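You operate a simulated robot arm through the tools that you are given. There is no shell and no other tool. Be economical: measure what you need, move in short steps, check, and stop when the job is done.

You are at the controls of a simulated robot arm. One attempt, no reset.

Task
Gauge the purple stem: under the minimum it goes in the reject tray, else in the green stand.
Fine: stand it in the gauge cup, close the orange gauge slide on it and draw the slide back; the minimum is on the yellow label.

Only the result counts: the job must be done as asked and must still hold three seconds after the hand-in. Knocking over, shifting, dropping, spilling or breaking anything else fails it.

Robot
A 7-joint arm with a two-finger parallel gripper, fixed in place. Base frame: the origin is at the foot of the arm, x ahead of it, y to its left, z up; the work surface is at about z = 5. Units: mm, rad, N and s.
With the tool pointing down near the work surface it reaches from about 220 to 580 mm from the base axis. Its first joint turns from -1.152 to 1.152 rad. Payload 2.5 kg.
The tool frame sits at the grasp point between the pads (the TCP): z along the fingers, y along the line on which they close. The tips reach 23 mm beyond it. Largest opening 94 mm; finger width 38, thickness 10; the body of the gripper, 54 by 96 mm, starts 39 mm behind the TCP.
Orientation is told as [roll, pitch, yaw] about the base's x, y, z axes, in that order, counted from this pose: with the fingers straight down and closing along the base's y, the tool's x points along the base's -x, its y along +y and its z along -z.

Tools
- The arm moves only by the tool send_rows. Its argument "series" is a list of rows, each an object of numbers (a shift or turn left out is 0, a gripper value left out holds the last): "x", "y", "z": the shift along the tool's x, y, z in mm; "rx", "ry", "rz": the turn, a rotation vector about the tool's x, y, z in rad; "grip": the finger opening in mm, from 0 to 94. In form: [{"x": .., "y": .., "z": .., "rx": .., "ry": .., "rz": .., "grip": ..}, ...]. A call has 1 to 8 rows; each row shifts and turns the commanded pose from where the row before left it, along the tool's axes as they then stand. A row lasts 0.2 s, in which the tool goes at most 50 mm and 0.15 rad; a call with a longer step from one row to the next is refused whole, and so is a gripper value outside its range. A pose out of reach is approached as far as the arm can. The call stops where the force on the tool passes 60 N (or 10 N more than at its start, if that is more) or the arm is blocked; 0.2 s more then pass. The fingers move at their own pace (about 108 mm/s each) and stop on an object; they squeeze with about 25 N. The grip force told is the motor's: it shows also when the fingers shut on nothing. Time passes only in rows, and 0.2 s behind the last, so rows that do not move let the fingers close. It gives the time, the measured TCP pose, the force on the tool (base axes), the opening and the grip force at its end, in the units of the frame above (readings bear some noise).
- Cameras (640 x 400 px; columns grow to the right, rows downward): "scene" is fixed at [102.6, -396.5, 544.7]; the picture's right is [0.93, -0.36, 0.00], its down [-0.20, -0.52, -0.83] and it looks along [0.30, 0.77, -0.56] (base axes); focal length 340 px, centre (320, 200). "wrist" rides on the gripper at [86, 16, -74] in the tool frame; the picture's right is [-0.18, 0.98, 0.00], its down [-0.58, -0.11, -0.81] and it looks along [-0.79, -0.15, 0.59] (tool axes); focal length 243 px, centre (320, 200). There is no depth. A picture from a camera that has moved, and an enlarged one, comes with that camera's place and axes in the base frame and with its lens.
- capture(camera): a new picture of that camera. It takes no simulated time.
- close_up(camera, box): a new picture of the part [left, top, right, bottom] of that camera's present view, enlarged. It takes no simulated time.
- finish_job(): hands the job in; it is judged then, once.

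Go step by step. Nothing tells you positions but the pictures and the camera data: compare them with the known pose of the tool, close in by small moves and look again before you grip or let go. The budget is 120 turns and 76 pictures, counting those below and the enlarged ones. Unless the task says otherwise, let go and move clear before handing in, and close with one line.

The tools are called after ">>>" as name(argument=value, ...) on one line, values as JSON. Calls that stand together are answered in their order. send_rows: Moves the arm, as the interface text tells. Its arguments: {"type":"object","properties":{"series":{"type":"array"}},"required":["series"]} The other tools are called the same way: capture (camera) takes a picture; close_up (camera, box) takes an enlarged picture of a part of a camera's view; finish_job () hands the job in.

At the start:

```text
time: 0.0
position: [374.2, -83.4, 298.2]
tool_rot: [0.001, 0.001, 0.0]
ft_force: [-0.1, -0.5, 0.6]
gripper_width: 94.1
finger_force: 0.1
```

scene: 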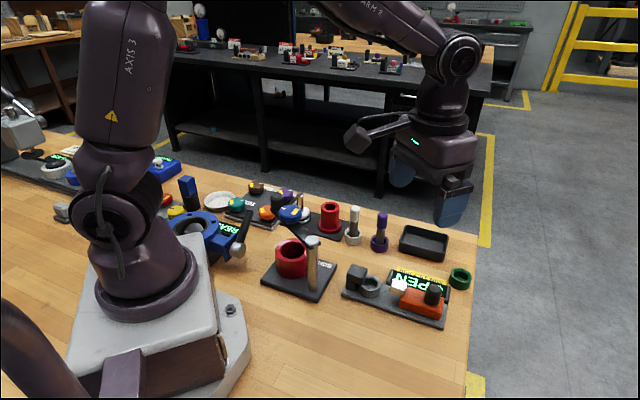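
wrist: 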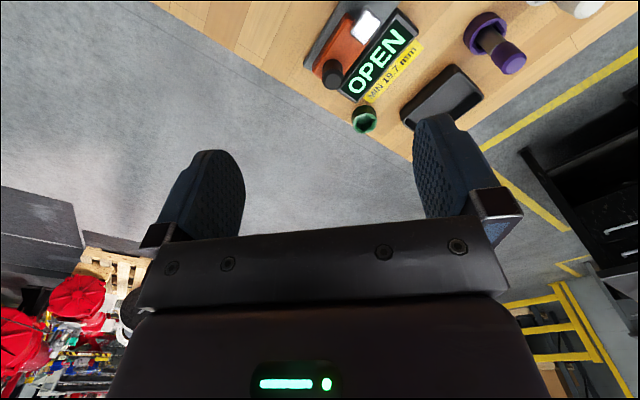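

I see the gauge (grey base with cup, orange slide, OPEN display), the purple stem on a purple stand, the black tray and the green stand. I'll enlarge the pictures to locate them.

>>> close_up(camera="scene", box=[330, 190, 490, 340])

>>> close_up(camera="wrist", box=[290, 0, 610, 200])

```text
2.67 times, centred on (410, 265) of scene
camera zoom: at [102.6, -396.5, 544.7], right [0.93, -0.36, 0.0], down [-0.2, -0.52, -0.83], along [0.3, 0.77, -0.56], focal length 907 px, centre (80, 27)
```

zoom: 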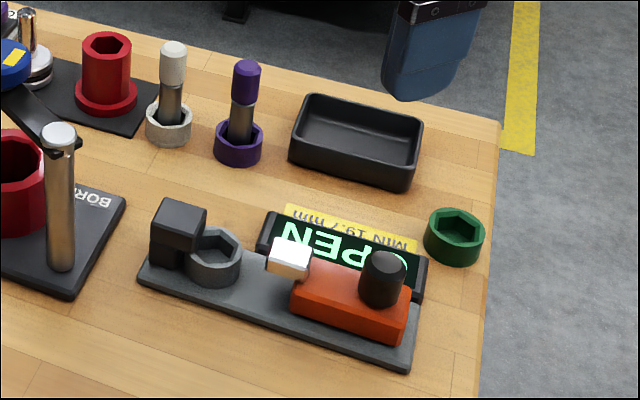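

```text
2.00 times, centred on (450, 100) of wrist
camera zoom: at [287.6, -68.0, 371.6], right [0.18, 0.98, 0.0], down [0.58, -0.11, 0.81], along [0.79, -0.15, -0.59], focal length 485 px, centre (60, 400)
```

zoom: 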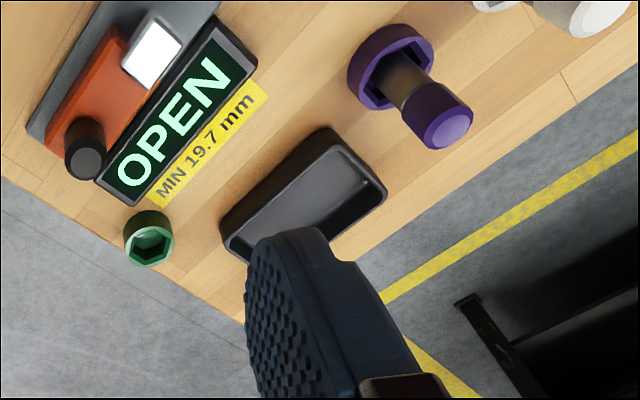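

The stem stands at about (450, 114) with its top near z 96. The gauge cup is near (363, -3), with the slide running at about 45° towards (446, -85), and the minimum reads 19.7 mm. I'll move above the stem and look.

>>> send_rows(series=[{"x": -12.7, "y": 32.7, "z": 21.3, "grip": 60}, {"x": -12.7, "y": 32.7, "z": 21.3}, {"x": -12.7, "y": 32.7, "z": 21.3}, {"x": -12.7, "y": 32.7, "z": 21.3}, {"x": -12.7, "y": 32.7, "z": 21.3}, {"x": -12.7, "y": 32.7, "z": 21.3}, {}])

>>> capture(camera="wrist")

>>> close_up(camera="scene", box=[330, 150, 490, 250])

```text
time: 1.6
position: [450.5, 112.9, 171.3]
tool_rot: [0.0, 0.0, 0.0]
ft_force: [0.2, 0.7, -0.3]
gripper_width: 60.1
finger_force: 0.0
```

```text
71 pictures are left
camera wrist: at [363.0, 127.6, 244.7], right [0.18, 0.98, 0.0], down [0.58, -0.11, 0.81], along [0.79, -0.15, -0.59], focal length 243 px, centre (320, 200)
```

wrist: 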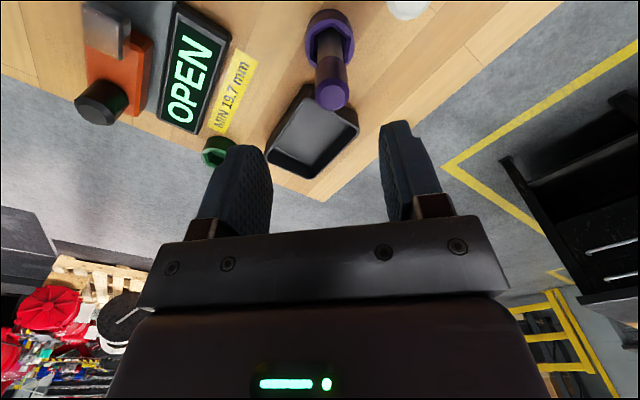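

```text
4.00 times, centred on (410, 200) of scene
camera zoom: at [102.6, -396.4, 544.7], right [0.93, -0.36, 0.0], down [-0.2, -0.52, -0.83], along [0.3, 0.77, -0.56], focal length 1360 px, centre (-40, 200)
```

zoom: 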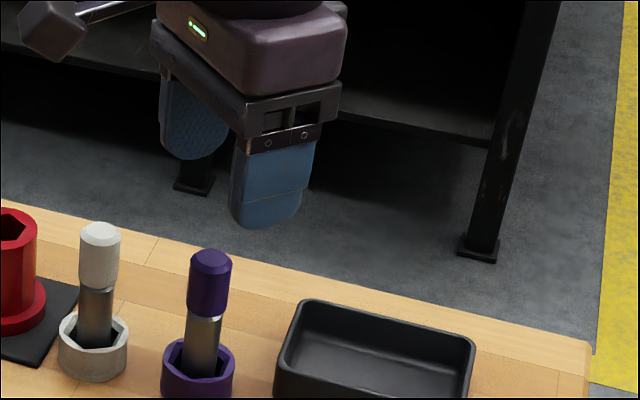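

The cap top comes out near (452, 118, 95). I'll shift over it and lower to just above, then check the centring.

>>> send_rows(series=[{"x": -1.5, "y": 5, "z": 15}, {"z": 28}, {}])

>>> capture(camera="wrist")

>>> close_up(camera="scene", box=[330, 150, 490, 250])

```text
time: 2.4
position: [452.4, 118.5, 129.9]
tool_rot: [0.001, 0.001, 0.001]
ft_force: [-0.6, 0.6, -0.4]
gripper_width: 59.9
finger_force: 0.0
```

```text
69 pictures are left
camera wrist: at [365.6, 133.0, 203.0], right [0.18, 0.98, 0.0], down [0.58, -0.11, 0.81], along [0.79, -0.15, -0.59], focal length 243 px, centre (320, 200)
```

wrist: 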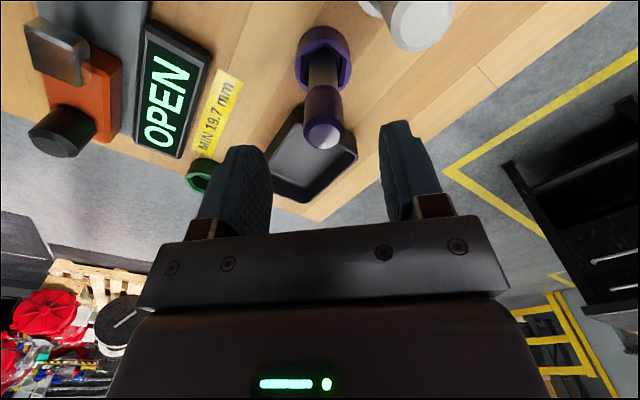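

```text
4.00 times, centred on (410, 200) of scene
camera zoom: at [102.6, -396.4, 544.7], right [0.93, -0.36, 0.0], down [-0.2, -0.52, -0.83], along [0.3, 0.77, -0.56], focal length 1360 px, centre (-40, 200)
```

zoom: 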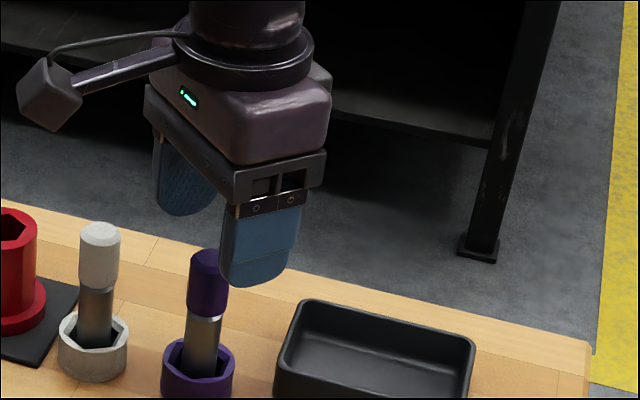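

Centring looks good, within about 2 mm. I'll descend around the cap and close.

>>> send_rows(series=[{"x": 1, "z": 25}, {"z": 22}, {}, {"grip": 10}, {}, {}])

>>> capture(camera="wrist")

>>> close_up(camera="scene", box=[330, 150, 490, 250])

```text
time: 3.8
position: [453.0, 116.7, 83.2]
tool_rot: [-0.002, 0.001, 0.0]
ft_force: [0.7, 0.3, 0.7]
gripper_width: 22.5
finger_force: 24.9
```

```text
67 pictures are left
camera wrist: at [365.4, 132.3, 155.7], right [0.18, 0.98, 0.0], down [0.58, -0.11, 0.81], along [0.79, -0.15, -0.59], focal length 243 px, centre (320, 200)
```

wrist: 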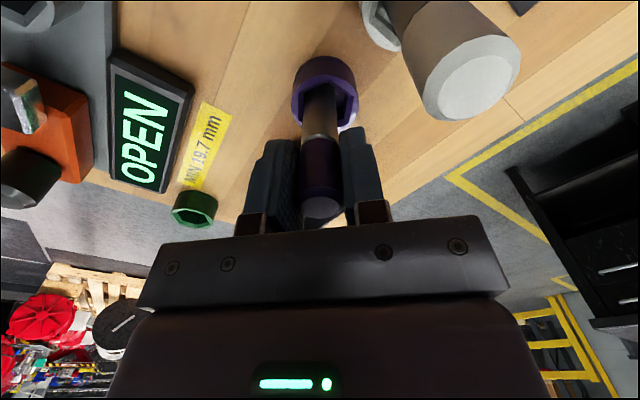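

```text
4.00 times, centred on (410, 200) of scene
camera zoom: at [102.6, -396.5, 544.7], right [0.93, -0.36, 0.0], down [-0.2, -0.52, -0.83], along [0.3, 0.77, -0.56], focal length 1360 px, centre (-40, 200)
```

zoom: 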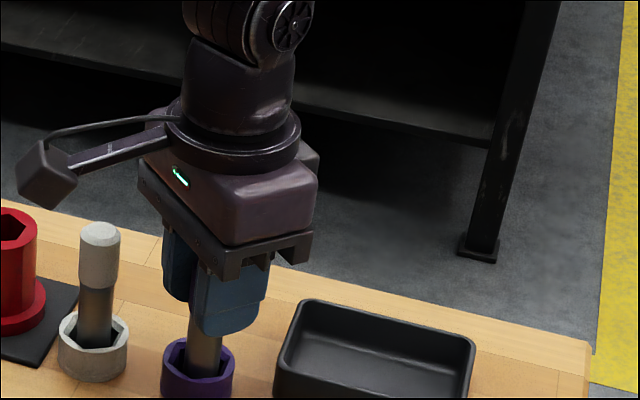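

Cap gripped at 22.5 mm opening. I'll lift straight up.

>>> send_rows(series=[{"z": -20}, {"z": -30}, {"z": -40}, {}])

>>> close_up(camera="scene", box=[330, 130, 490, 230])

>>> close_up(camera="scene", box=[335, 245, 455, 320])

```text
time: 4.8
position: [450.2, 116.6, 172.3]
tool_rot: [0.0, -0.002, 0.0]
ft_force: [0.3, 0.2, -1.9]
gripper_width: 23.0
finger_force: 25.6
```

```text
4.00 times, centred on (410, 180) of scene
camera zoom: at [102.6, -396.4, 544.7], right [0.93, -0.36, 0.0], down [-0.2, -0.52, -0.83], along [0.3, 0.77, -0.56], focal length 1360 px, centre (-40, 280)
```

zoom: 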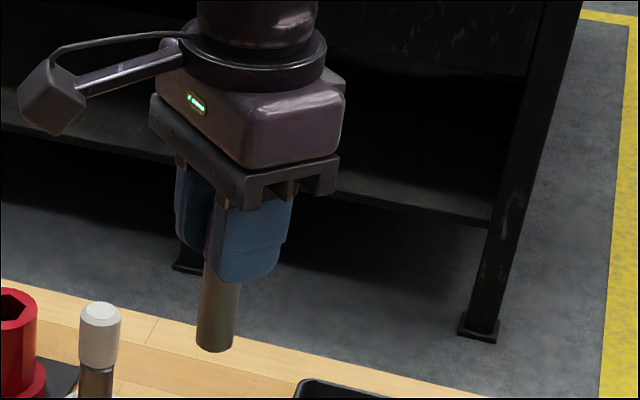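

```text
5.33 times, centred on (395, 282) of scene
camera zoom: at [102.6, -396.4, 544.7], right [0.93, -0.36, 0.0], down [-0.2, -0.52, -0.83], along [0.3, 0.77, -0.56], focal length 1813 px, centre (-80, -240)
```

zoom: 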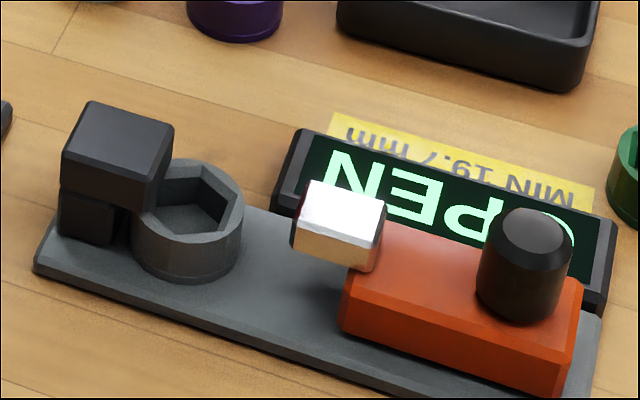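

The stem is held and lifted, hanging about 80 mm below the TCP. I'll carry it above the gauge cup, turning the fingers so they close across the gauge's axis.

>>> send_rows(series=[{"x": 28, "y": -38}, {"x": 29, "y": -38}, {"x": 29, "y": -37}, {"rz": 0.15}, {"rz": 0.15}, {"rz": 0.15}, {"rz": 0.15}, {"rz": 0.15}])

>>> capture(camera="wrist")

>>> close_up(camera="scene", box=[300, 220, 460, 320])

```text
time: 6.6
position: [365.0, 5.6, 169.9]
tool_rot: [-0.001, -0.002, -0.754]
ft_force: [0.8, 0.3, -1.8]
gripper_width: 22.6
finger_force: 25.3
```

```text
63 pictures are left
camera wrist: at [312.7, 75.2, 244.1], right [0.81, 0.59, 0.0], down [0.35, -0.48, 0.81], along [0.48, -0.65, -0.59], focal length 243 px, centre (320, 200)
```

wrist: 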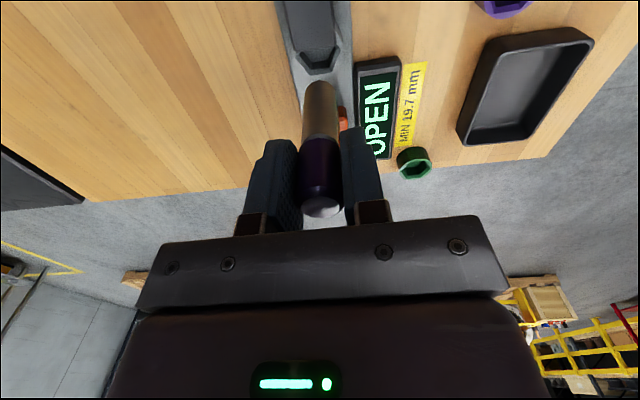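

```text
4.00 times, centred on (380, 270) of scene
camera zoom: at [102.6, -396.5, 544.7], right [0.93, -0.36, 0.0], down [-0.2, -0.52, -0.83], along [0.3, 0.77, -0.56], focal length 1360 px, centre (80, -80)
```

zoom: 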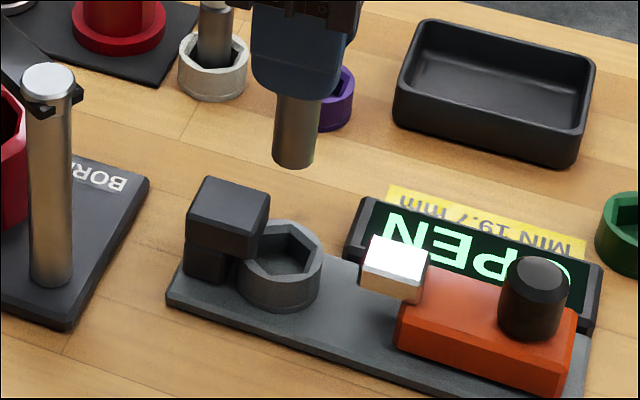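

Stem seems nearly over the cup. I'll finish the small turn, lower partway and look closely.

>>> send_rows(series=[{"rz": 0.02, "z": 12}, {"z": 13}, {}])

>>> close_up(camera="wrist", box=[240, 0, 400, 100])

>>> close_up(camera="scene", box=[335, 235, 415, 285])

```text
time: 7.4
position: [366.5, 5.2, 145.3]
tool_rot: [0.0, 0.0, -0.771]
ft_force: [0.2, -0.1, -1.3]
gripper_width: 22.9
finger_force: 24.8
```

```text
4.00 times, centred on (320, 50) of wrist
camera zoom: at [314.0, 76.4, 218.6], right [0.82, 0.58, 0.0], down [0.34, -0.48, 0.81], along [0.47, -0.66, -0.59], focal length 970 px, centre (320, 800)
```

zoom: 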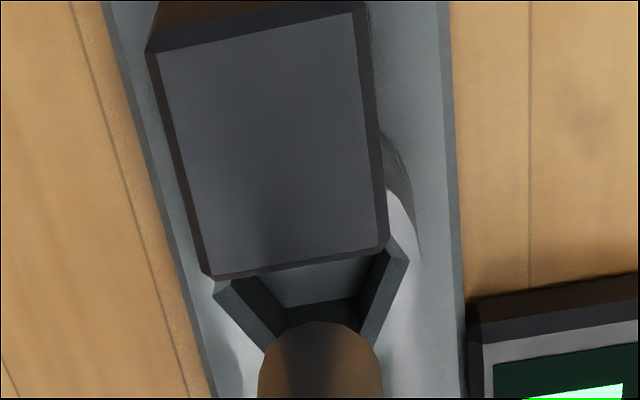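

```text
8.00 times, centred on (375, 260) of scene
camera zoom: at [102.6, -396.5, 544.7], right [0.93, -0.36, 0.0], down [-0.2, -0.52, -0.83], along [0.3, 0.77, -0.56], focal length 2720 px, centre (-120, -280)
```

zoom: 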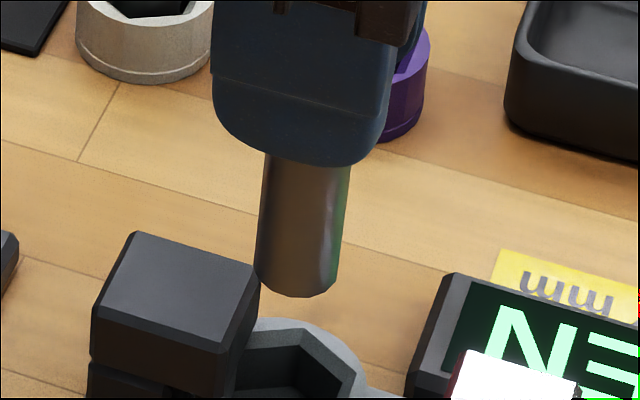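

The cup hole is about 31 mm across flats, so there is clearance, but the anvil overhangs its edge. I'll shift about 2 mm across and 2.5 mm away from the anvil, then lower to just above the rim.

>>> send_rows(series=[{"x": -2.6, "y": -2}, {"z": 13}, {"z": 12}, {}])

>>> close_up(camera="wrist", box=[240, 0, 400, 100])

>>> close_up(camera="scene", box=[335, 245, 415, 295])

```text
time: 8.4
position: [365.8, 2.5, 120.3]
tool_rot: [0.001, -0.001, -0.768]
ft_force: [0.7, 0.8, -2.2]
gripper_width: 22.9
finger_force: 25.1
```

```text
4.00 times, centred on (320, 50) of wrist
camera zoom: at [314.5, 72.5, 193.4], right [0.82, 0.58, 0.0], down [0.34, -0.48, 0.81], along [0.47, -0.66, -0.59], focal length 970 px, centre (320, 800)
```

zoom: 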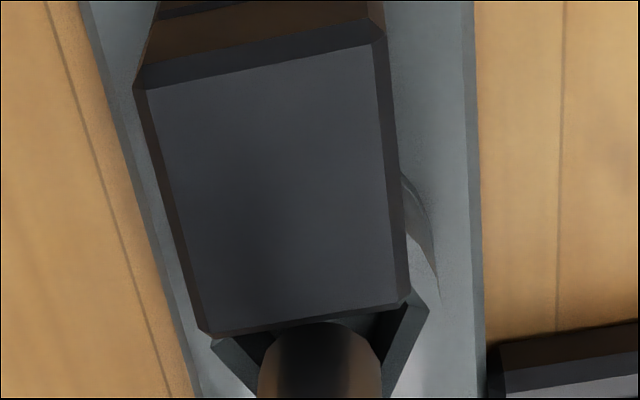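

```text
8.00 times, centred on (375, 270) of scene
camera zoom: at [102.6, -396.5, 544.7], right [0.93, -0.36, 0.0], down [-0.2, -0.52, -0.83], along [0.3, 0.77, -0.56], focal length 2720 px, centre (-120, -360)
```

zoom: 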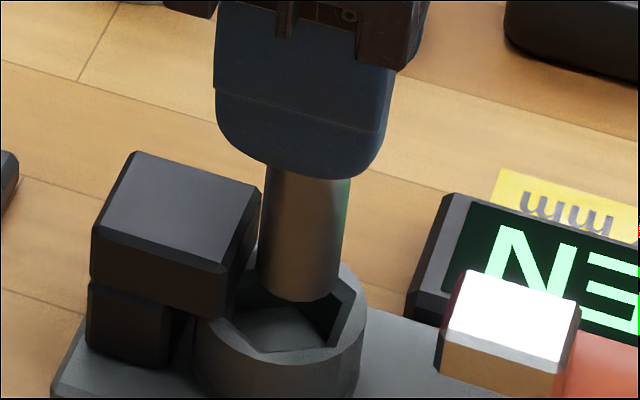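

Laterally it's centred, and it sits slightly toward the slide side as intended. I'll bring it back 1 mm and lower to the rim for another look.

>>> send_rows(series=[{"x": 0.8, "z": 8}, {"z": 8}, {}])

>>> close_up(camera="scene", box=[335, 245, 415, 295])

```text
time: 9.2
position: [364.4, 2.2, 104.1]
tool_rot: [0.001, -0.001, -0.77]
ft_force: [-0.2, -0.3, -1.6]
gripper_width: 22.8
finger_force: 24.6
```

```text
8.00 times, centred on (375, 270) of scene
camera zoom: at [102.6, -396.5, 544.7], right [0.93, -0.36, 0.0], down [-0.2, -0.52, -0.83], along [0.3, 0.77, -0.56], focal length 2720 px, centre (-120, -360)
```

zoom: 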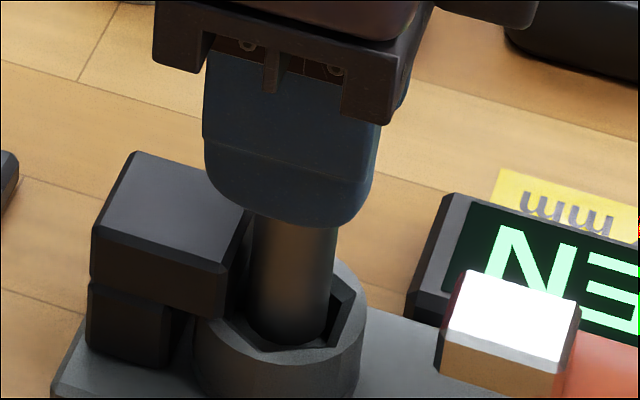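

The stem is entering the hole. I'll lower slowly until contact.

>>> send_rows(series=[{"z": 4}, {"z": 4}, {"z": 3}, {}])

>>> close_up(camera="scene", box=[335, 245, 415, 295])

```text
time: 10.2
position: [365.2, 3.0, 93.4]
tool_rot: [0.001, 0.001, -0.77]
ft_force: [-0.1, 0.3, -0.9]
gripper_width: 22.9
finger_force: 25.4
```

```text
8.00 times, centred on (375, 270) of scene
camera zoom: at [102.6, -396.5, 544.7], right [0.93, -0.36, 0.0], down [-0.2, -0.52, -0.83], along [0.3, 0.77, -0.56], focal length 2720 px, centre (-120, -360)
```

zoom: 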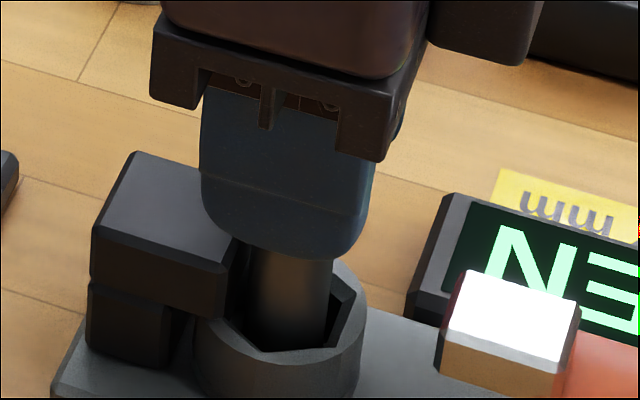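

No contact yet; continuing gently.

>>> send_rows(series=[{"z": 1.5}, {"z": 1.5}, {}])

```text
time: 11.0
position: [364.9, 1.9, 90.4]
tool_rot: [0.002, -0.002, -0.768]
ft_force: [-1.0, -0.6, 18.3]
gripper_width: 22.9
finger_force: 24.9
```

Contact with the cup floor at about z 91. I'll ease off slightly, open, and rise clear.

>>> send_rows(series=[{"z": -0.7}, {"grip": 55}, {}, {"z": -25}, {"z": -40}, {"z": -20}, {}])

>>> close_up(camera="scene", box=[330, 220, 490, 320])

>>> capture(camera="wrist")

```text
time: 12.6
position: [364.7, 2.0, 176.5]
tool_rot: [-0.001, 0.0, -0.771]
ft_force: [-0.3, -0.5, -0.4]
gripper_width: 54.9
finger_force: 0.1
```

```text
4.00 times, centred on (410, 270) of scene
camera zoom: at [102.6, -396.5, 544.7], right [0.93, -0.36, 0.0], down [-0.2, -0.52, -0.83], along [0.3, 0.77, -0.56], focal length 1360 px, centre (-40, -80)
```

zoom: 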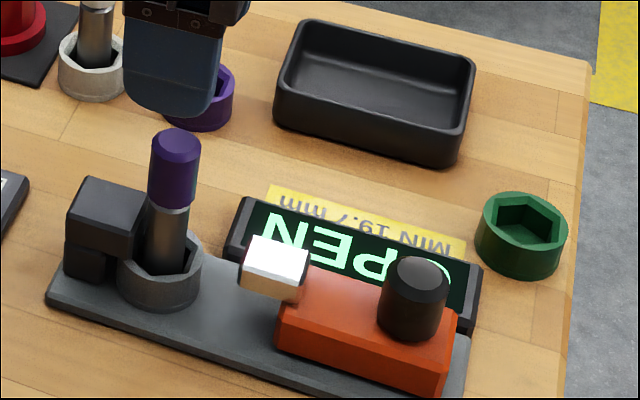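

```text
54 pictures are left
camera wrist: at [313.9, 73.5, 249.9], right [0.82, 0.58, 0.0], down [0.34, -0.48, 0.81], along [0.47, -0.66, -0.59], focal length 243 px, centre (320, 200)
```

wrist: 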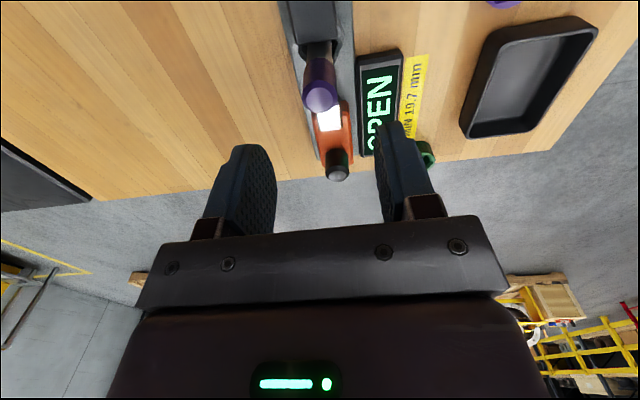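

The stem stands in the cup. The slide knob is at about (449, -79) with its top near z 64, so I'll go above it and turn so the fingers close along the slide axis, with the camera off to the side.

>>> send_rows(series=[{"x": -39}, {"x": -39}, {"x": -38, "rz": -0.12}, {"rz": -0.15}, {"rz": -0.15}, {"rz": -0.15}, {"rz": -0.15}, {"rz": -0.15}])

>>> send_rows(series=[{"rz": -0.15}, {"rz": -0.15}, {"rz": -0.15}, {"rz": -0.15}, {"rz": -0.1, "z": 20}, {"z": 20}, {}])

>>> capture(camera="wrist")

>>> close_up(camera="scene", box=[330, 220, 490, 320])

```text
time: 14.4
position: [447.9, -76.9, 177.5]
tool_rot: [0.0, -0.001, 0.103]
ft_force: [-0.3, 0.9, -0.3]
gripper_width: 55.3
finger_force: 0.0
```

```text
time: 16.0
position: [447.9, -77.4, 135.9]
tool_rot: [-0.001, 0.001, 0.802]
ft_force: [-0.4, -0.4, -0.1]
gripper_width: 55.2
finger_force: 0.1
```

```text
53 pictures are left
camera wrist: at [375.5, -129.4, 208.8], right [-0.58, 0.82, 0.0], down [0.48, 0.34, 0.81], along [0.66, 0.47, -0.59], focal length 243 px, centre (320, 200)
```

wrist: 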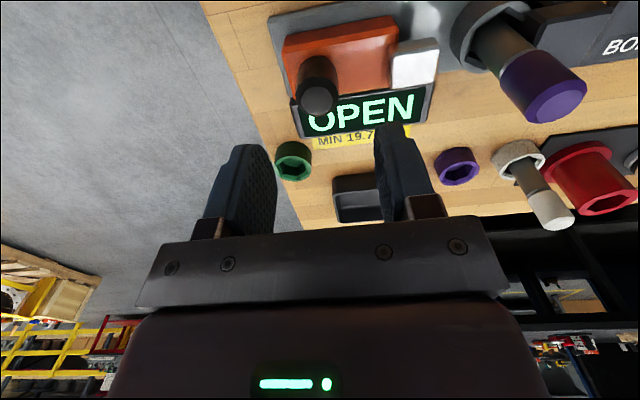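

```text
4.00 times, centred on (410, 270) of scene
camera zoom: at [102.6, -396.5, 544.7], right [0.93, -0.36, 0.0], down [-0.2, -0.52, -0.83], along [0.3, 0.77, -0.56], focal length 1360 px, centre (-40, -80)
```

zoom: 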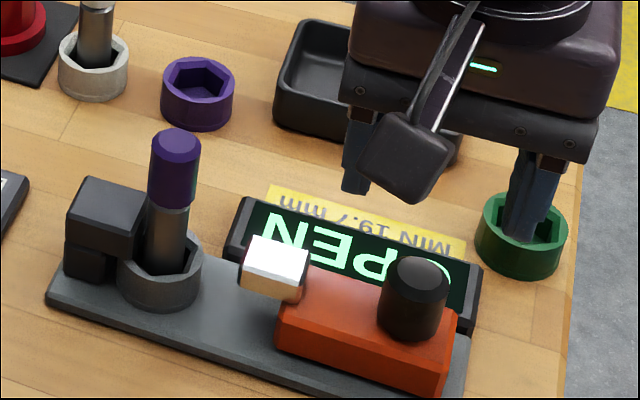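

The knob is centred under the TCP. I'll go down around its upper part and close.

>>> send_rows(series=[{"z": 30}, {"z": 25}, {"z": 14}, {}])

>>> capture(camera="wrist")

>>> close_up(camera="scene", box=[330, 220, 490, 320])

```text
time: 17.0
position: [448.9, -77.4, 66.5]
tool_rot: [-0.001, 0.001, 0.8]
ft_force: [-0.5, -0.2, 0.2]
gripper_width: 55.3
finger_force: 0.1
```

```text
51 pictures are left
camera wrist: at [376.1, -129.6, 139.9], right [-0.58, 0.82, 0.0], down [0.48, 0.34, 0.81], along [0.66, 0.46, -0.59], focal length 243 px, centre (320, 200)
```

wrist: 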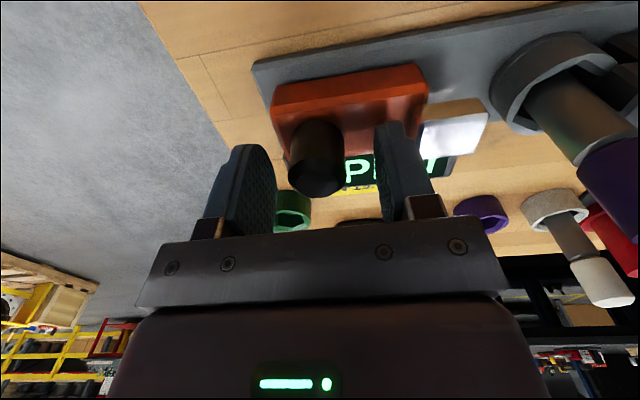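

```text
4.00 times, centred on (410, 270) of scene
camera zoom: at [102.6, -396.5, 544.7], right [0.93, -0.36, 0.0], down [-0.2, -0.52, -0.83], along [0.3, 0.77, -0.56], focal length 1360 px, centre (-40, -80)
```

zoom: 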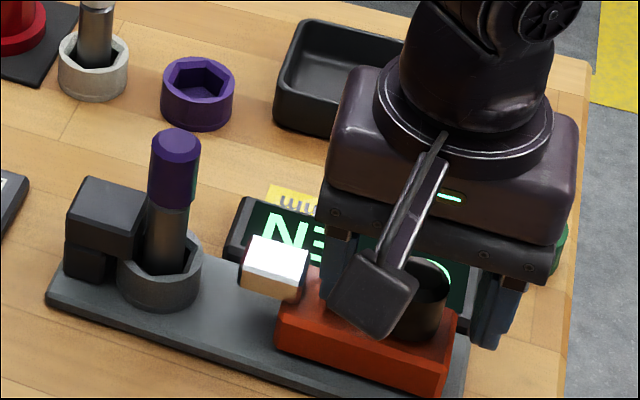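

The knob is between the fingers and centred. Closing.

>>> send_rows(series=[{"grip": 15}, {}, {}])

```text
time: 17.8
position: [448.1, -77.3, 66.4]
tool_rot: [0.001, 0.001, 0.798]
ft_force: [1.7, 1.4, -3.0]
gripper_width: 27.2
finger_force: 45.4
```

Knob gripped (27 mm). I'll push the slide towards the stem, first 15 mm.

>>> send_rows(series=[{"y": 5}, {"y": 5}, {"y": 5}, {}])

>>> close_up(camera="scene", box=[330, 220, 490, 320])

```text
time: 18.8
position: [436.8, -66.1, 67.4]
tool_rot: [0.004, -0.001, 0.801]
ft_force: [7.7, 7.1, -15.4]
gripper_width: 27.0
finger_force: 45.3
```

```text
4.00 times, centred on (410, 270) of scene
camera zoom: at [102.7, -396.5, 544.7], right [0.93, -0.36, 0.0], down [-0.2, -0.52, -0.83], along [0.3, 0.77, -0.56], focal length 1360 px, centre (-40, -80)
```

zoom: 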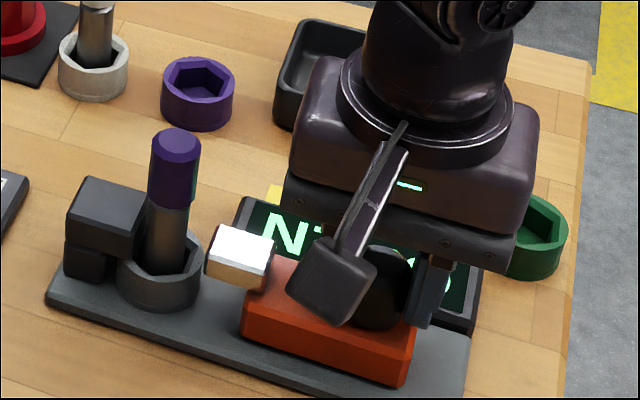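

Slide follows well. A few more mm, with a small correction for side and vertical force.

>>> send_rows(series=[{"y": 3, "x": -0.5, "z": 0.8}, {"y": 3}, {"y": 2}, {}])

>>> close_up(camera="scene", box=[330, 220, 490, 320])

```text
time: 19.8
position: [431.5, -61.5, 66.8]
tool_rot: [-0.001, 0.002, 0.799]
ft_force: [5.6, 3.9, -6.0]
gripper_width: 27.7
finger_force: 44.9
```

```text
4.00 times, centred on (410, 270) of scene
camera zoom: at [102.6, -396.5, 544.7], right [0.93, -0.36, 0.0], down [-0.2, -0.52, -0.83], along [0.3, 0.77, -0.56], focal length 1360 px, centre (-40, -80)
```

zoom: 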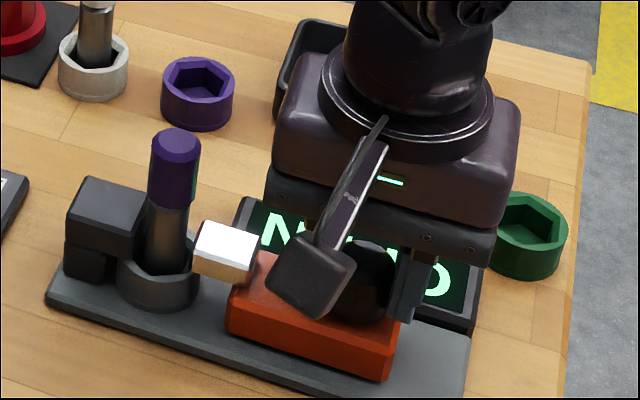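

Jaw is nearly at the stem. I'll go on in small steps until resistance or a reading.

>>> send_rows(series=[{"y": 1.5, "x": -0.3}, {"y": 1.5}, {"y": 1.5}, {}])

>>> close_up(camera="scene", box=[330, 220, 490, 320])

>>> capture(camera="wrist")

```text
time: 20.8
position: [429.7, -58.5, 66.9]
tool_rot: [-0.002, 0.0, 0.801]
ft_force: [2.7, 0.6, 8.6]
gripper_width: 27.1
finger_force: 45.1
```

```text
4.00 times, centred on (410, 270) of scene
camera zoom: at [102.5, -396.4, 544.7], right [0.93, -0.36, 0.0], down [-0.2, -0.52, -0.83], along [0.3, 0.77, -0.56], focal length 1360 px, centre (-40, -80)
```

zoom: 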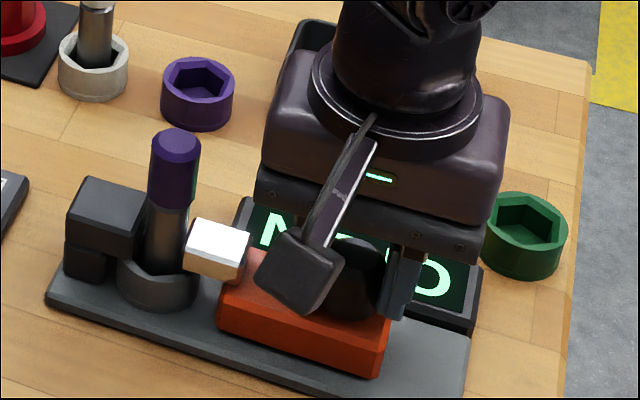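

```text
46 pictures are left
camera wrist: at [356.6, -110.3, 140.0], right [-0.58, 0.82, 0.0], down [0.48, 0.34, 0.81], along [0.66, 0.46, -0.59], focal length 243 px, centre (320, 200)
```

wrist: 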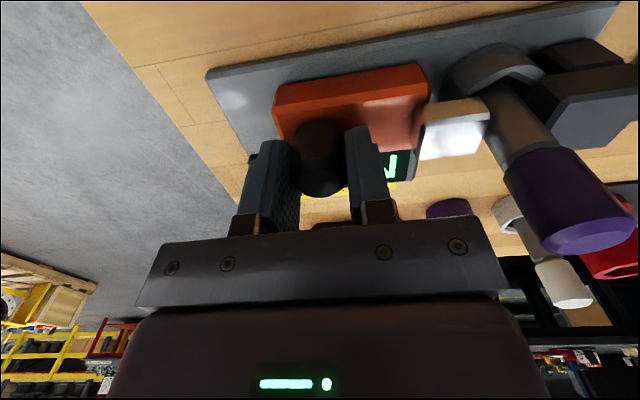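

Still OPEN; jaw is about touching the stem. Continuing in small steps.

>>> send_rows(series=[{"y": 1.2}, {"y": 1.2}, {"y": 1.2}, {}])

>>> close_up(camera="scene", box=[330, 220, 490, 320])

```text
time: 21.8
position: [427.7, -57.2, 66.7]
tool_rot: [-0.003, -0.001, 0.8]
ft_force: [12.3, -6.2, 6.3]
gripper_width: 27.2
finger_force: 45.1
```

```text
4.00 times, centred on (410, 270) of scene
camera zoom: at [102.6, -396.4, 544.7], right [0.93, -0.36, 0.0], down [-0.2, -0.52, -0.83], along [0.3, 0.77, -0.56], focal length 1360 px, centre (-40, -80)
```

zoom: 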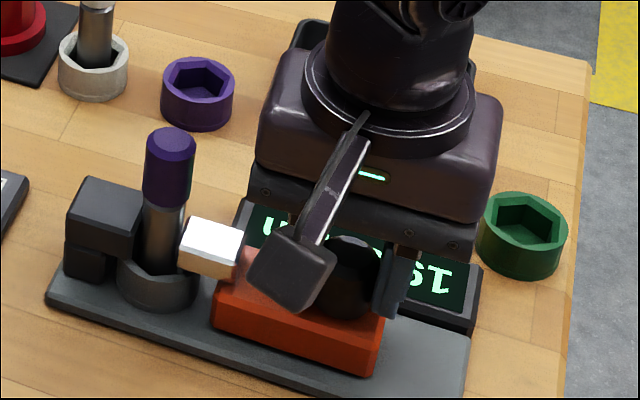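

Display now shows a number. I'll press 1 mm further to ensure full contact and try to read it.

>>> send_rows(series=[{"y": 0.8}, {"y": 0.8}, {}])

>>> close_up(camera="wrist", box=[240, 110, 440, 235])

>>> close_up(camera="scene", box=[380, 255, 460, 305])

```text
time: 22.6
position: [427.1, -57.0, 68.0]
tool_rot: [-0.007, -0.003, 0.799]
ft_force: [19.0, -16.4, -0.6]
gripper_width: 27.0
finger_force: 44.5
```

```text
3.20 times, centred on (340, 172) of wrist
camera zoom: at [354.3, -108.2, 139.7], right [-0.58, 0.82, -0.01], down [0.48, 0.34, 0.81], along [0.66, 0.46, -0.59], focal length 776 px, centre (256, 288)
```

zoom: 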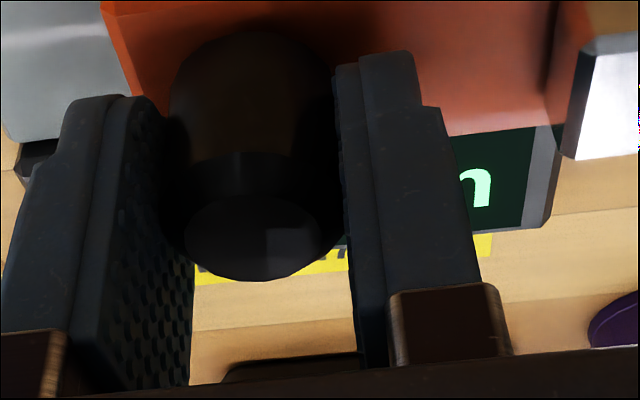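

```text
8.00 times, centred on (420, 280) of scene
camera zoom: at [102.6, -396.5, 544.7], right [0.93, -0.36, 0.0], down [-0.2, -0.52, -0.83], along [0.3, 0.77, -0.56], focal length 2720 px, centre (-480, -440)
```

zoom: 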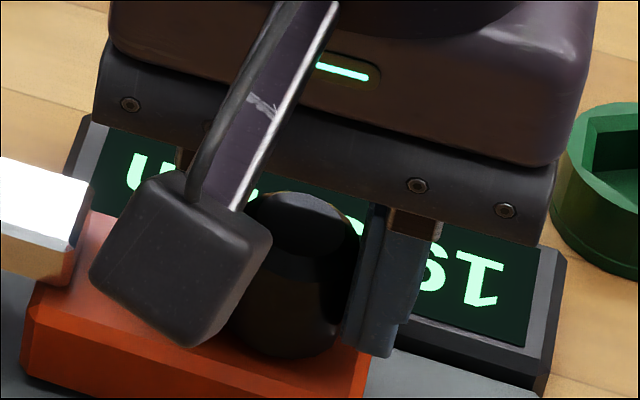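

The decimals are hidden by the hand. I'll ease the push, let go of the knob and rise, leaving the slide closed so I can read it.

>>> send_rows(series=[{"y": -0.8, "z": 0.8}, {"grip": 45}, {}, {"z": -30}, {"z": -40}, {"z": -40, "x": 30}, {}])

>>> close_up(camera="scene", box=[340, 220, 468, 300])

>>> capture(camera="wrist")

```text
time: 24.2
position: [406.5, -76.7, 177.1]
tool_rot: [0.001, -0.001, 0.799]
ft_force: [0.0, 0.1, -0.3]
gripper_width: 44.9
finger_force: 0.1
```

```text
5.00 times, centred on (404, 260) of scene
camera zoom: at [102.6, -396.5, 544.7], right [0.93, -0.36, 0.0], down [-0.2, -0.52, -0.83], along [0.3, 0.77, -0.56], focal length 1700 px, centre (-100, -100)
```

zoom: 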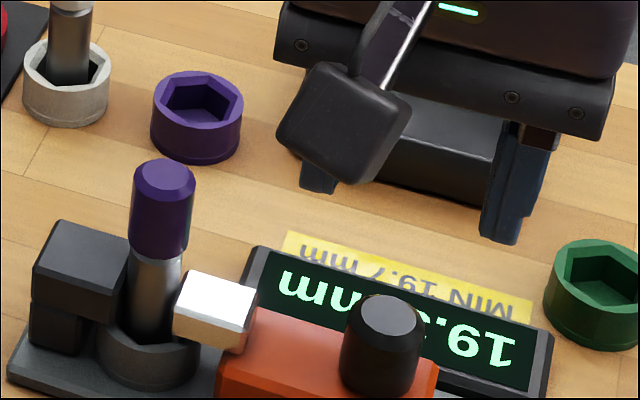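

```text
41 pictures are left
camera wrist: at [333.1, -128.7, 248.5], right [-0.58, 0.82, 0.0], down [0.48, 0.34, 0.81], along [0.66, 0.47, -0.59], focal length 243 px, centre (320, 200)
```

wrist: 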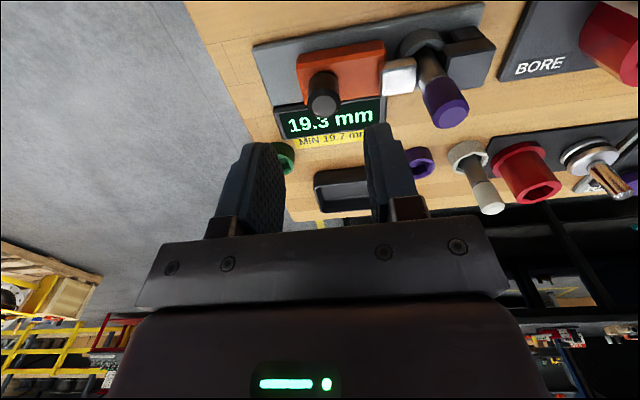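

>>> close_up(camera="wrist", box=[270, 80, 430, 180])

```text
4.00 times, centred on (350, 130) of wrist
camera zoom: at [333.1, -128.7, 248.5], right [-0.58, 0.82, 0.0], down [0.48, 0.34, 0.81], along [0.66, 0.47, -0.59], focal length 970 px, centre (200, 480)
```

zoom: 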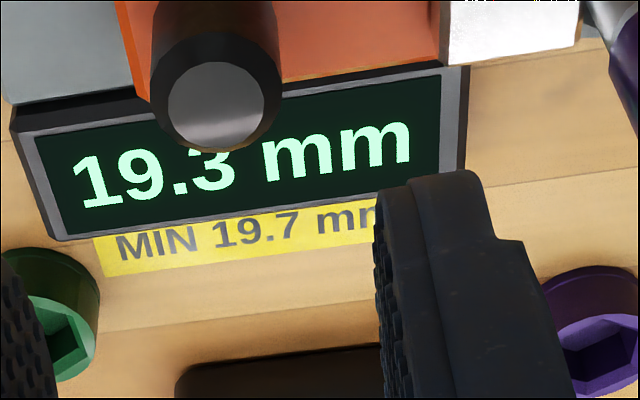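

The reading is 19.3 or similar, but the last digit is partly covered by the knob. I'll shift sideways to see it fully.

>>> send_rows(series=[{"y": 30, "z": -30}, {"y": 10, "z": -30}, {}])

>>> close_up(camera="wrist", box=[220, 50, 380, 150])

```text
time: 25.0
position: [377.7, -49.4, 236.6]
tool_rot: [0.0, -0.001, 0.799]
ft_force: [0.2, -0.3, 0.1]
gripper_width: 44.9
finger_force: 0.1
```

```text
4.00 times, centred on (300, 100) of wrist
camera zoom: at [305.2, -101.9, 309.0], right [-0.58, 0.82, 0.0], down [0.48, 0.34, 0.81], along [0.66, 0.47, -0.59], focal length 970 px, centre (400, 600)
```

zoom: 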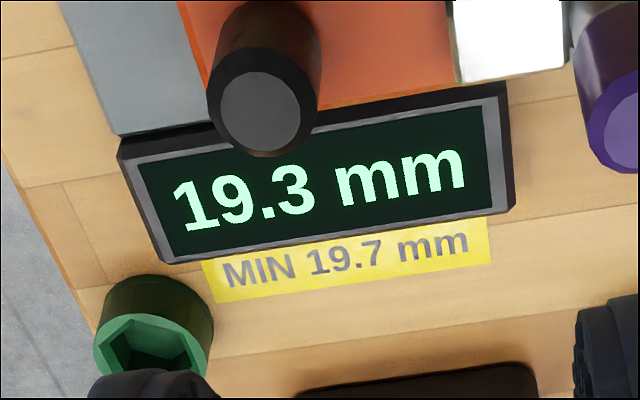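

Reading 19.3 mm is below the 19.7 mm minimum, so this stem goes in the reject tray. First I'll return to the knob and draw the slide back.

>>> send_rows(series=[{"y": -20, "z": 30}, {"y": -20, "z": 30}, {"x": -30, "z": 35}, {"z": 40}, {"z": 20}, {"z": 14}, {}])

>>> capture(camera="wrist")

```text
time: 26.6
position: [426.3, -54.5, 67.6]
tool_rot: [0.0, -0.001, 0.798]
ft_force: [-0.5, -0.4, 0.3]
gripper_width: 45.3
finger_force: 0.0
```

```text
38 pictures are left
camera wrist: at [353.9, -106.5, 141.1], right [-0.58, 0.82, 0.0], down [0.48, 0.34, 0.81], along [0.66, 0.46, -0.59], focal length 243 px, centre (320, 200)
```

wrist: 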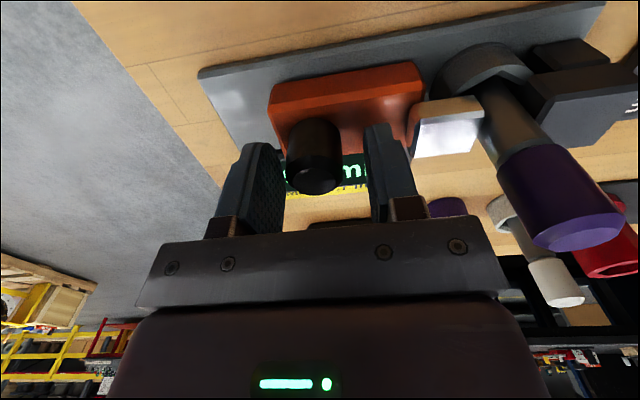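

I'll shift back 3 mm, grip the knob, and draw it back in steps.

>>> send_rows(series=[{"y": -3}, {"grip": 15}, {}, {"y": -5}, {"y": -6}, {"y": -6}, {"y": -6}, {}])

>>> close_up(camera="scene", box=[330, 220, 490, 320])

```text
time: 28.4
position: [446.0, -74.3, 67.3]
tool_rot: [-0.002, -0.002, 0.8]
ft_force: [3.1, 3.5, 16.8]
gripper_width: 27.1
finger_force: 45.2
```

```text
4.00 times, centred on (410, 270) of scene
camera zoom: at [102.5, -396.4, 544.7], right [0.93, -0.36, 0.0], down [-0.2, -0.52, -0.83], along [0.3, 0.77, -0.56], focal length 1360 px, centre (-40, -80)
```

zoom: 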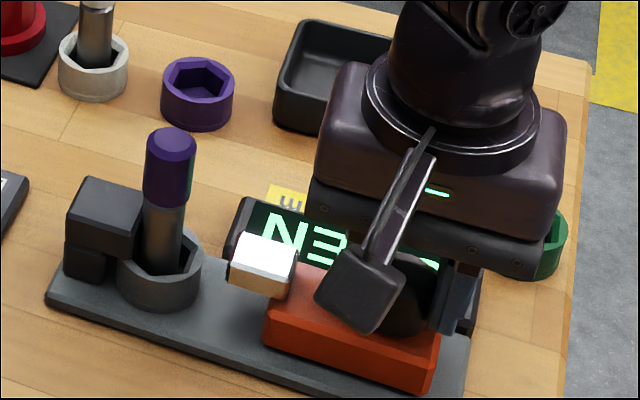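

Display is OPEN again. About 5 mm remain to the original position.

>>> send_rows(series=[{"y": -2.5, "z": -0.8}, {"y": -2}, {}])

>>> close_up(camera="scene", box=[330, 220, 490, 320])

```text
time: 29.2
position: [448.0, -77.0, 67.8]
tool_rot: [-0.001, -0.002, 0.798]
ft_force: [4.1, 3.7, -8.2]
gripper_width: 27.4
finger_force: 45.2
```

```text
4.00 times, centred on (410, 270) of scene
camera zoom: at [102.6, -396.5, 544.7], right [0.93, -0.36, 0.0], down [-0.2, -0.52, -0.83], along [0.3, 0.77, -0.56], focal length 1360 px, centre (-40, -80)
```

zoom: 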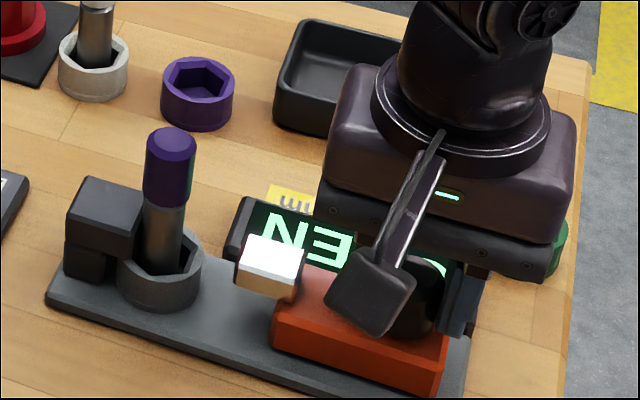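

One small extra pull to the back position, then release and rise.

>>> send_rows(series=[{"y": -1.5, "z": 0.5}, {}, {"grip": 50}, {}, {"z": -30}, {"z": -40}, {"z": -40}, {}])

>>> close_up(camera="scene", box=[330, 220, 490, 320])

```text
time: 31.0
position: [449.4, -78.0, 177.5]
tool_rot: [0.0, 0.0, 0.8]
ft_force: [-0.8, 0.0, -0.7]
gripper_width: 49.8
finger_force: 0.0
```

```text
4.00 times, centred on (410, 270) of scene
camera zoom: at [102.6, -396.4, 544.7], right [0.93, -0.36, 0.0], down [-0.2, -0.52, -0.83], along [0.3, 0.77, -0.56], focal length 1360 px, centre (-40, -80)
```

zoom: 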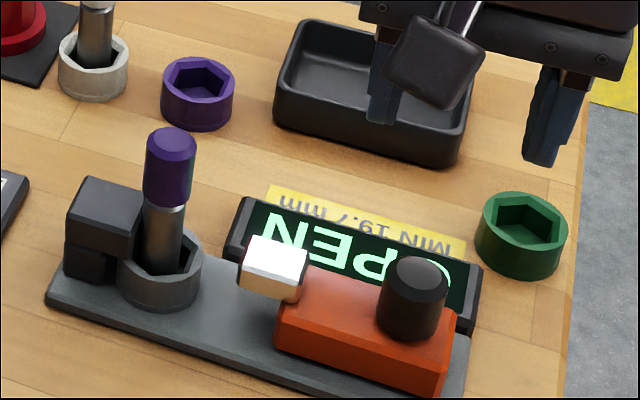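

The slide is back in place and the display reads OPEN. Now I'll go back over the stem, turning to the earlier finger orientation.

>>> send_rows(series=[{"y": 40, "x": 1}, {"y": 40}, {"y": 39.5}, {"rz": 0.15}, {"rz": 0.15}, {"rz": 0.15}, {"rz": 0.15}, {"rz": 0.15}])

>>> send_rows(series=[{"rz": 0.15}, {"rz": 0.15}, {"rz": 0.15}, {"rz": 0.15}, {"rz": 0.15, "z": 15}, {"rz": 0.07, "z": 15}, {}])

>>> capture(camera="wrist")

>>> close_up(camera="scene", box=[310, 195, 470, 295])

```text
time: 32.8
position: [363.8, 3.9, 176.6]
tool_rot: [0.0, 0.001, 0.048]
ft_force: [0.7, -0.2, 0.1]
gripper_width: 50.0
finger_force: 0.2
```

```text
time: 34.4
position: [363.1, 5.6, 147.9]
tool_rot: [-0.001, 0.0, -0.771]
ft_force: [-0.1, -0.4, -1.1]
gripper_width: 49.8
finger_force: 0.0
```

```text
34 pictures are left
camera wrist: at [312.0, 75.6, 220.0], right [0.82, 0.58, 0.0], down [0.34, -0.48, 0.81], along [0.47, -0.66, -0.59], focal length 243 px, centre (320, 200)
```

wrist: 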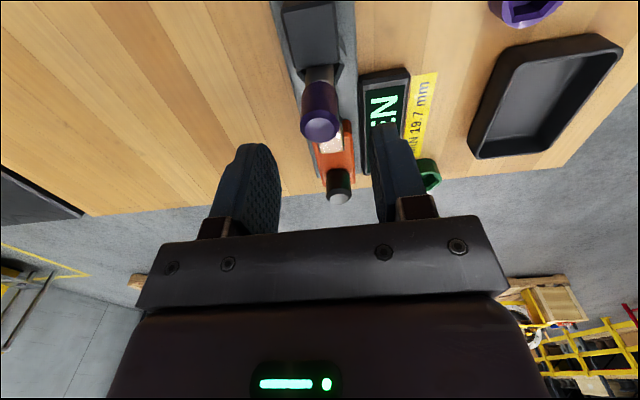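

```text
4.00 times, centred on (390, 245) of scene
camera zoom: at [102.6, -396.4, 544.7], right [0.93, -0.36, 0.0], down [-0.2, -0.52, -0.83], along [0.3, 0.77, -0.56], focal length 1360 px, centre (40, 20)
```

zoom: 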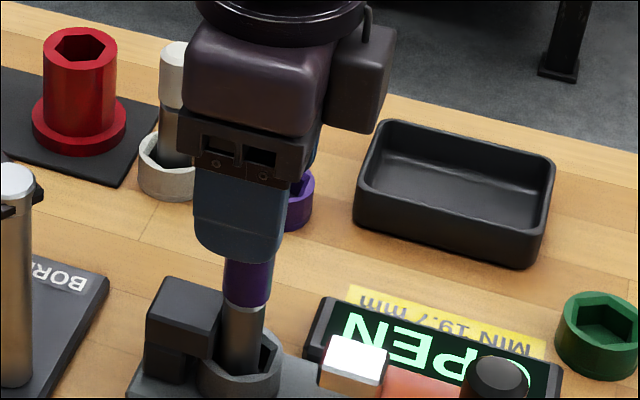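

Cap is under the TCP, centred. Descending and gripping.

>>> send_rows(series=[{"x": 1, "z": 25}, {"z": 20}, {"z": 11}, {}, {"grip": 10}, {}, {}])

>>> send_rows(series=[{"z": -10}, {"z": -25}, {"z": -40}, {"z": -15}, {}])

>>> close_up(camera="scene", box=[310, 195, 470, 295])

```text
time: 36.0
position: [362.8, 5.4, 91.8]
tool_rot: [0.0, 0.0, -0.77]
ft_force: [2.2, -0.5, -0.4]
gripper_width: 22.9
finger_force: 24.7
```

```text
time: 37.2
position: [362.7, 4.5, 181.3]
tool_rot: [0.001, -0.001, -0.769]
ft_force: [-0.5, -0.3, -2.2]
gripper_width: 22.7
finger_force: 25.0
```

```text
4.00 times, centred on (390, 245) of scene
camera zoom: at [102.6, -396.5, 544.7], right [0.93, -0.36, 0.0], down [-0.2, -0.52, -0.83], along [0.3, 0.77, -0.56], focal length 1360 px, centre (40, 20)
```

zoom: 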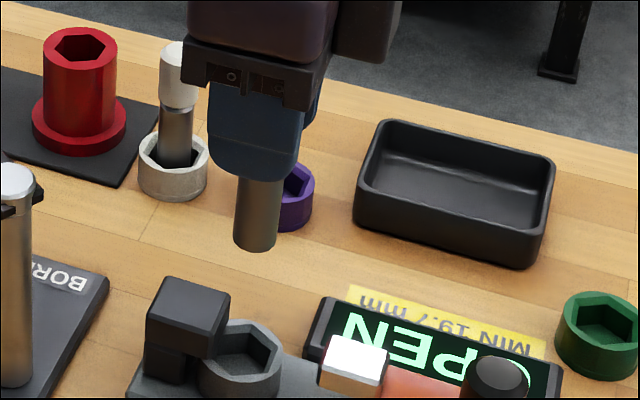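

Stem held clear. I'll carry it to above the tray centre (~541, 73).

>>> send_rows(series=[{"x": -16, "y": 34.6}, {"x": -16, "y": 34.6}, {"x": -16, "y": 34.6}, {"x": -16, "y": 34.6}, {"x": -16, "y": 34.6}, {}])

>>> capture(camera="wrist")

>>> close_up(camera="scene", box=[350, 160, 510, 260])

```text
time: 38.6
position: [542.2, 74.9, 182.1]
tool_rot: [0.0, -0.001, -0.77]
ft_force: [-0.5, -0.3, -0.8]
gripper_width: 22.7
finger_force: 25.6
```

```text
31 pictures are left
camera wrist: at [490.4, 144.8, 253.9], right [0.82, 0.58, 0.0], down [0.34, -0.48, 0.81], along [0.47, -0.66, -0.59], focal length 243 px, centre (320, 200)
```

wrist: 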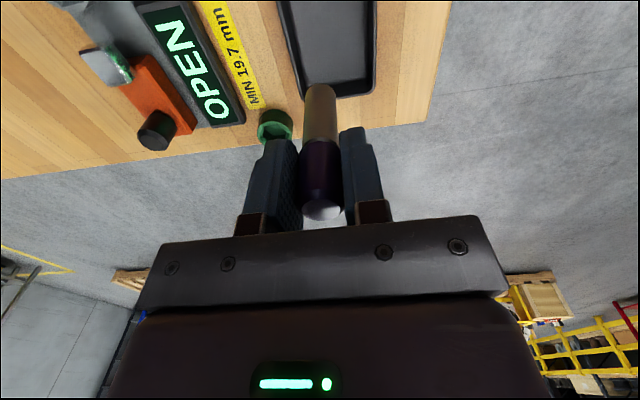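

```text
4.00 times, centred on (430, 210) of scene
camera zoom: at [102.6, -396.4, 544.7], right [0.93, -0.36, 0.0], down [-0.2, -0.52, -0.83], along [0.3, 0.77, -0.56], focal length 1360 px, centre (-120, 160)
```

zoom: 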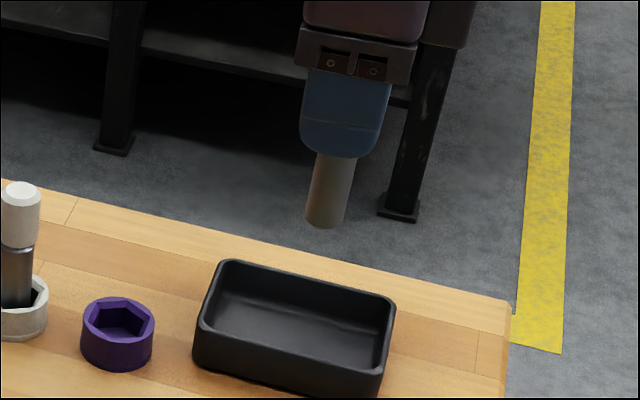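

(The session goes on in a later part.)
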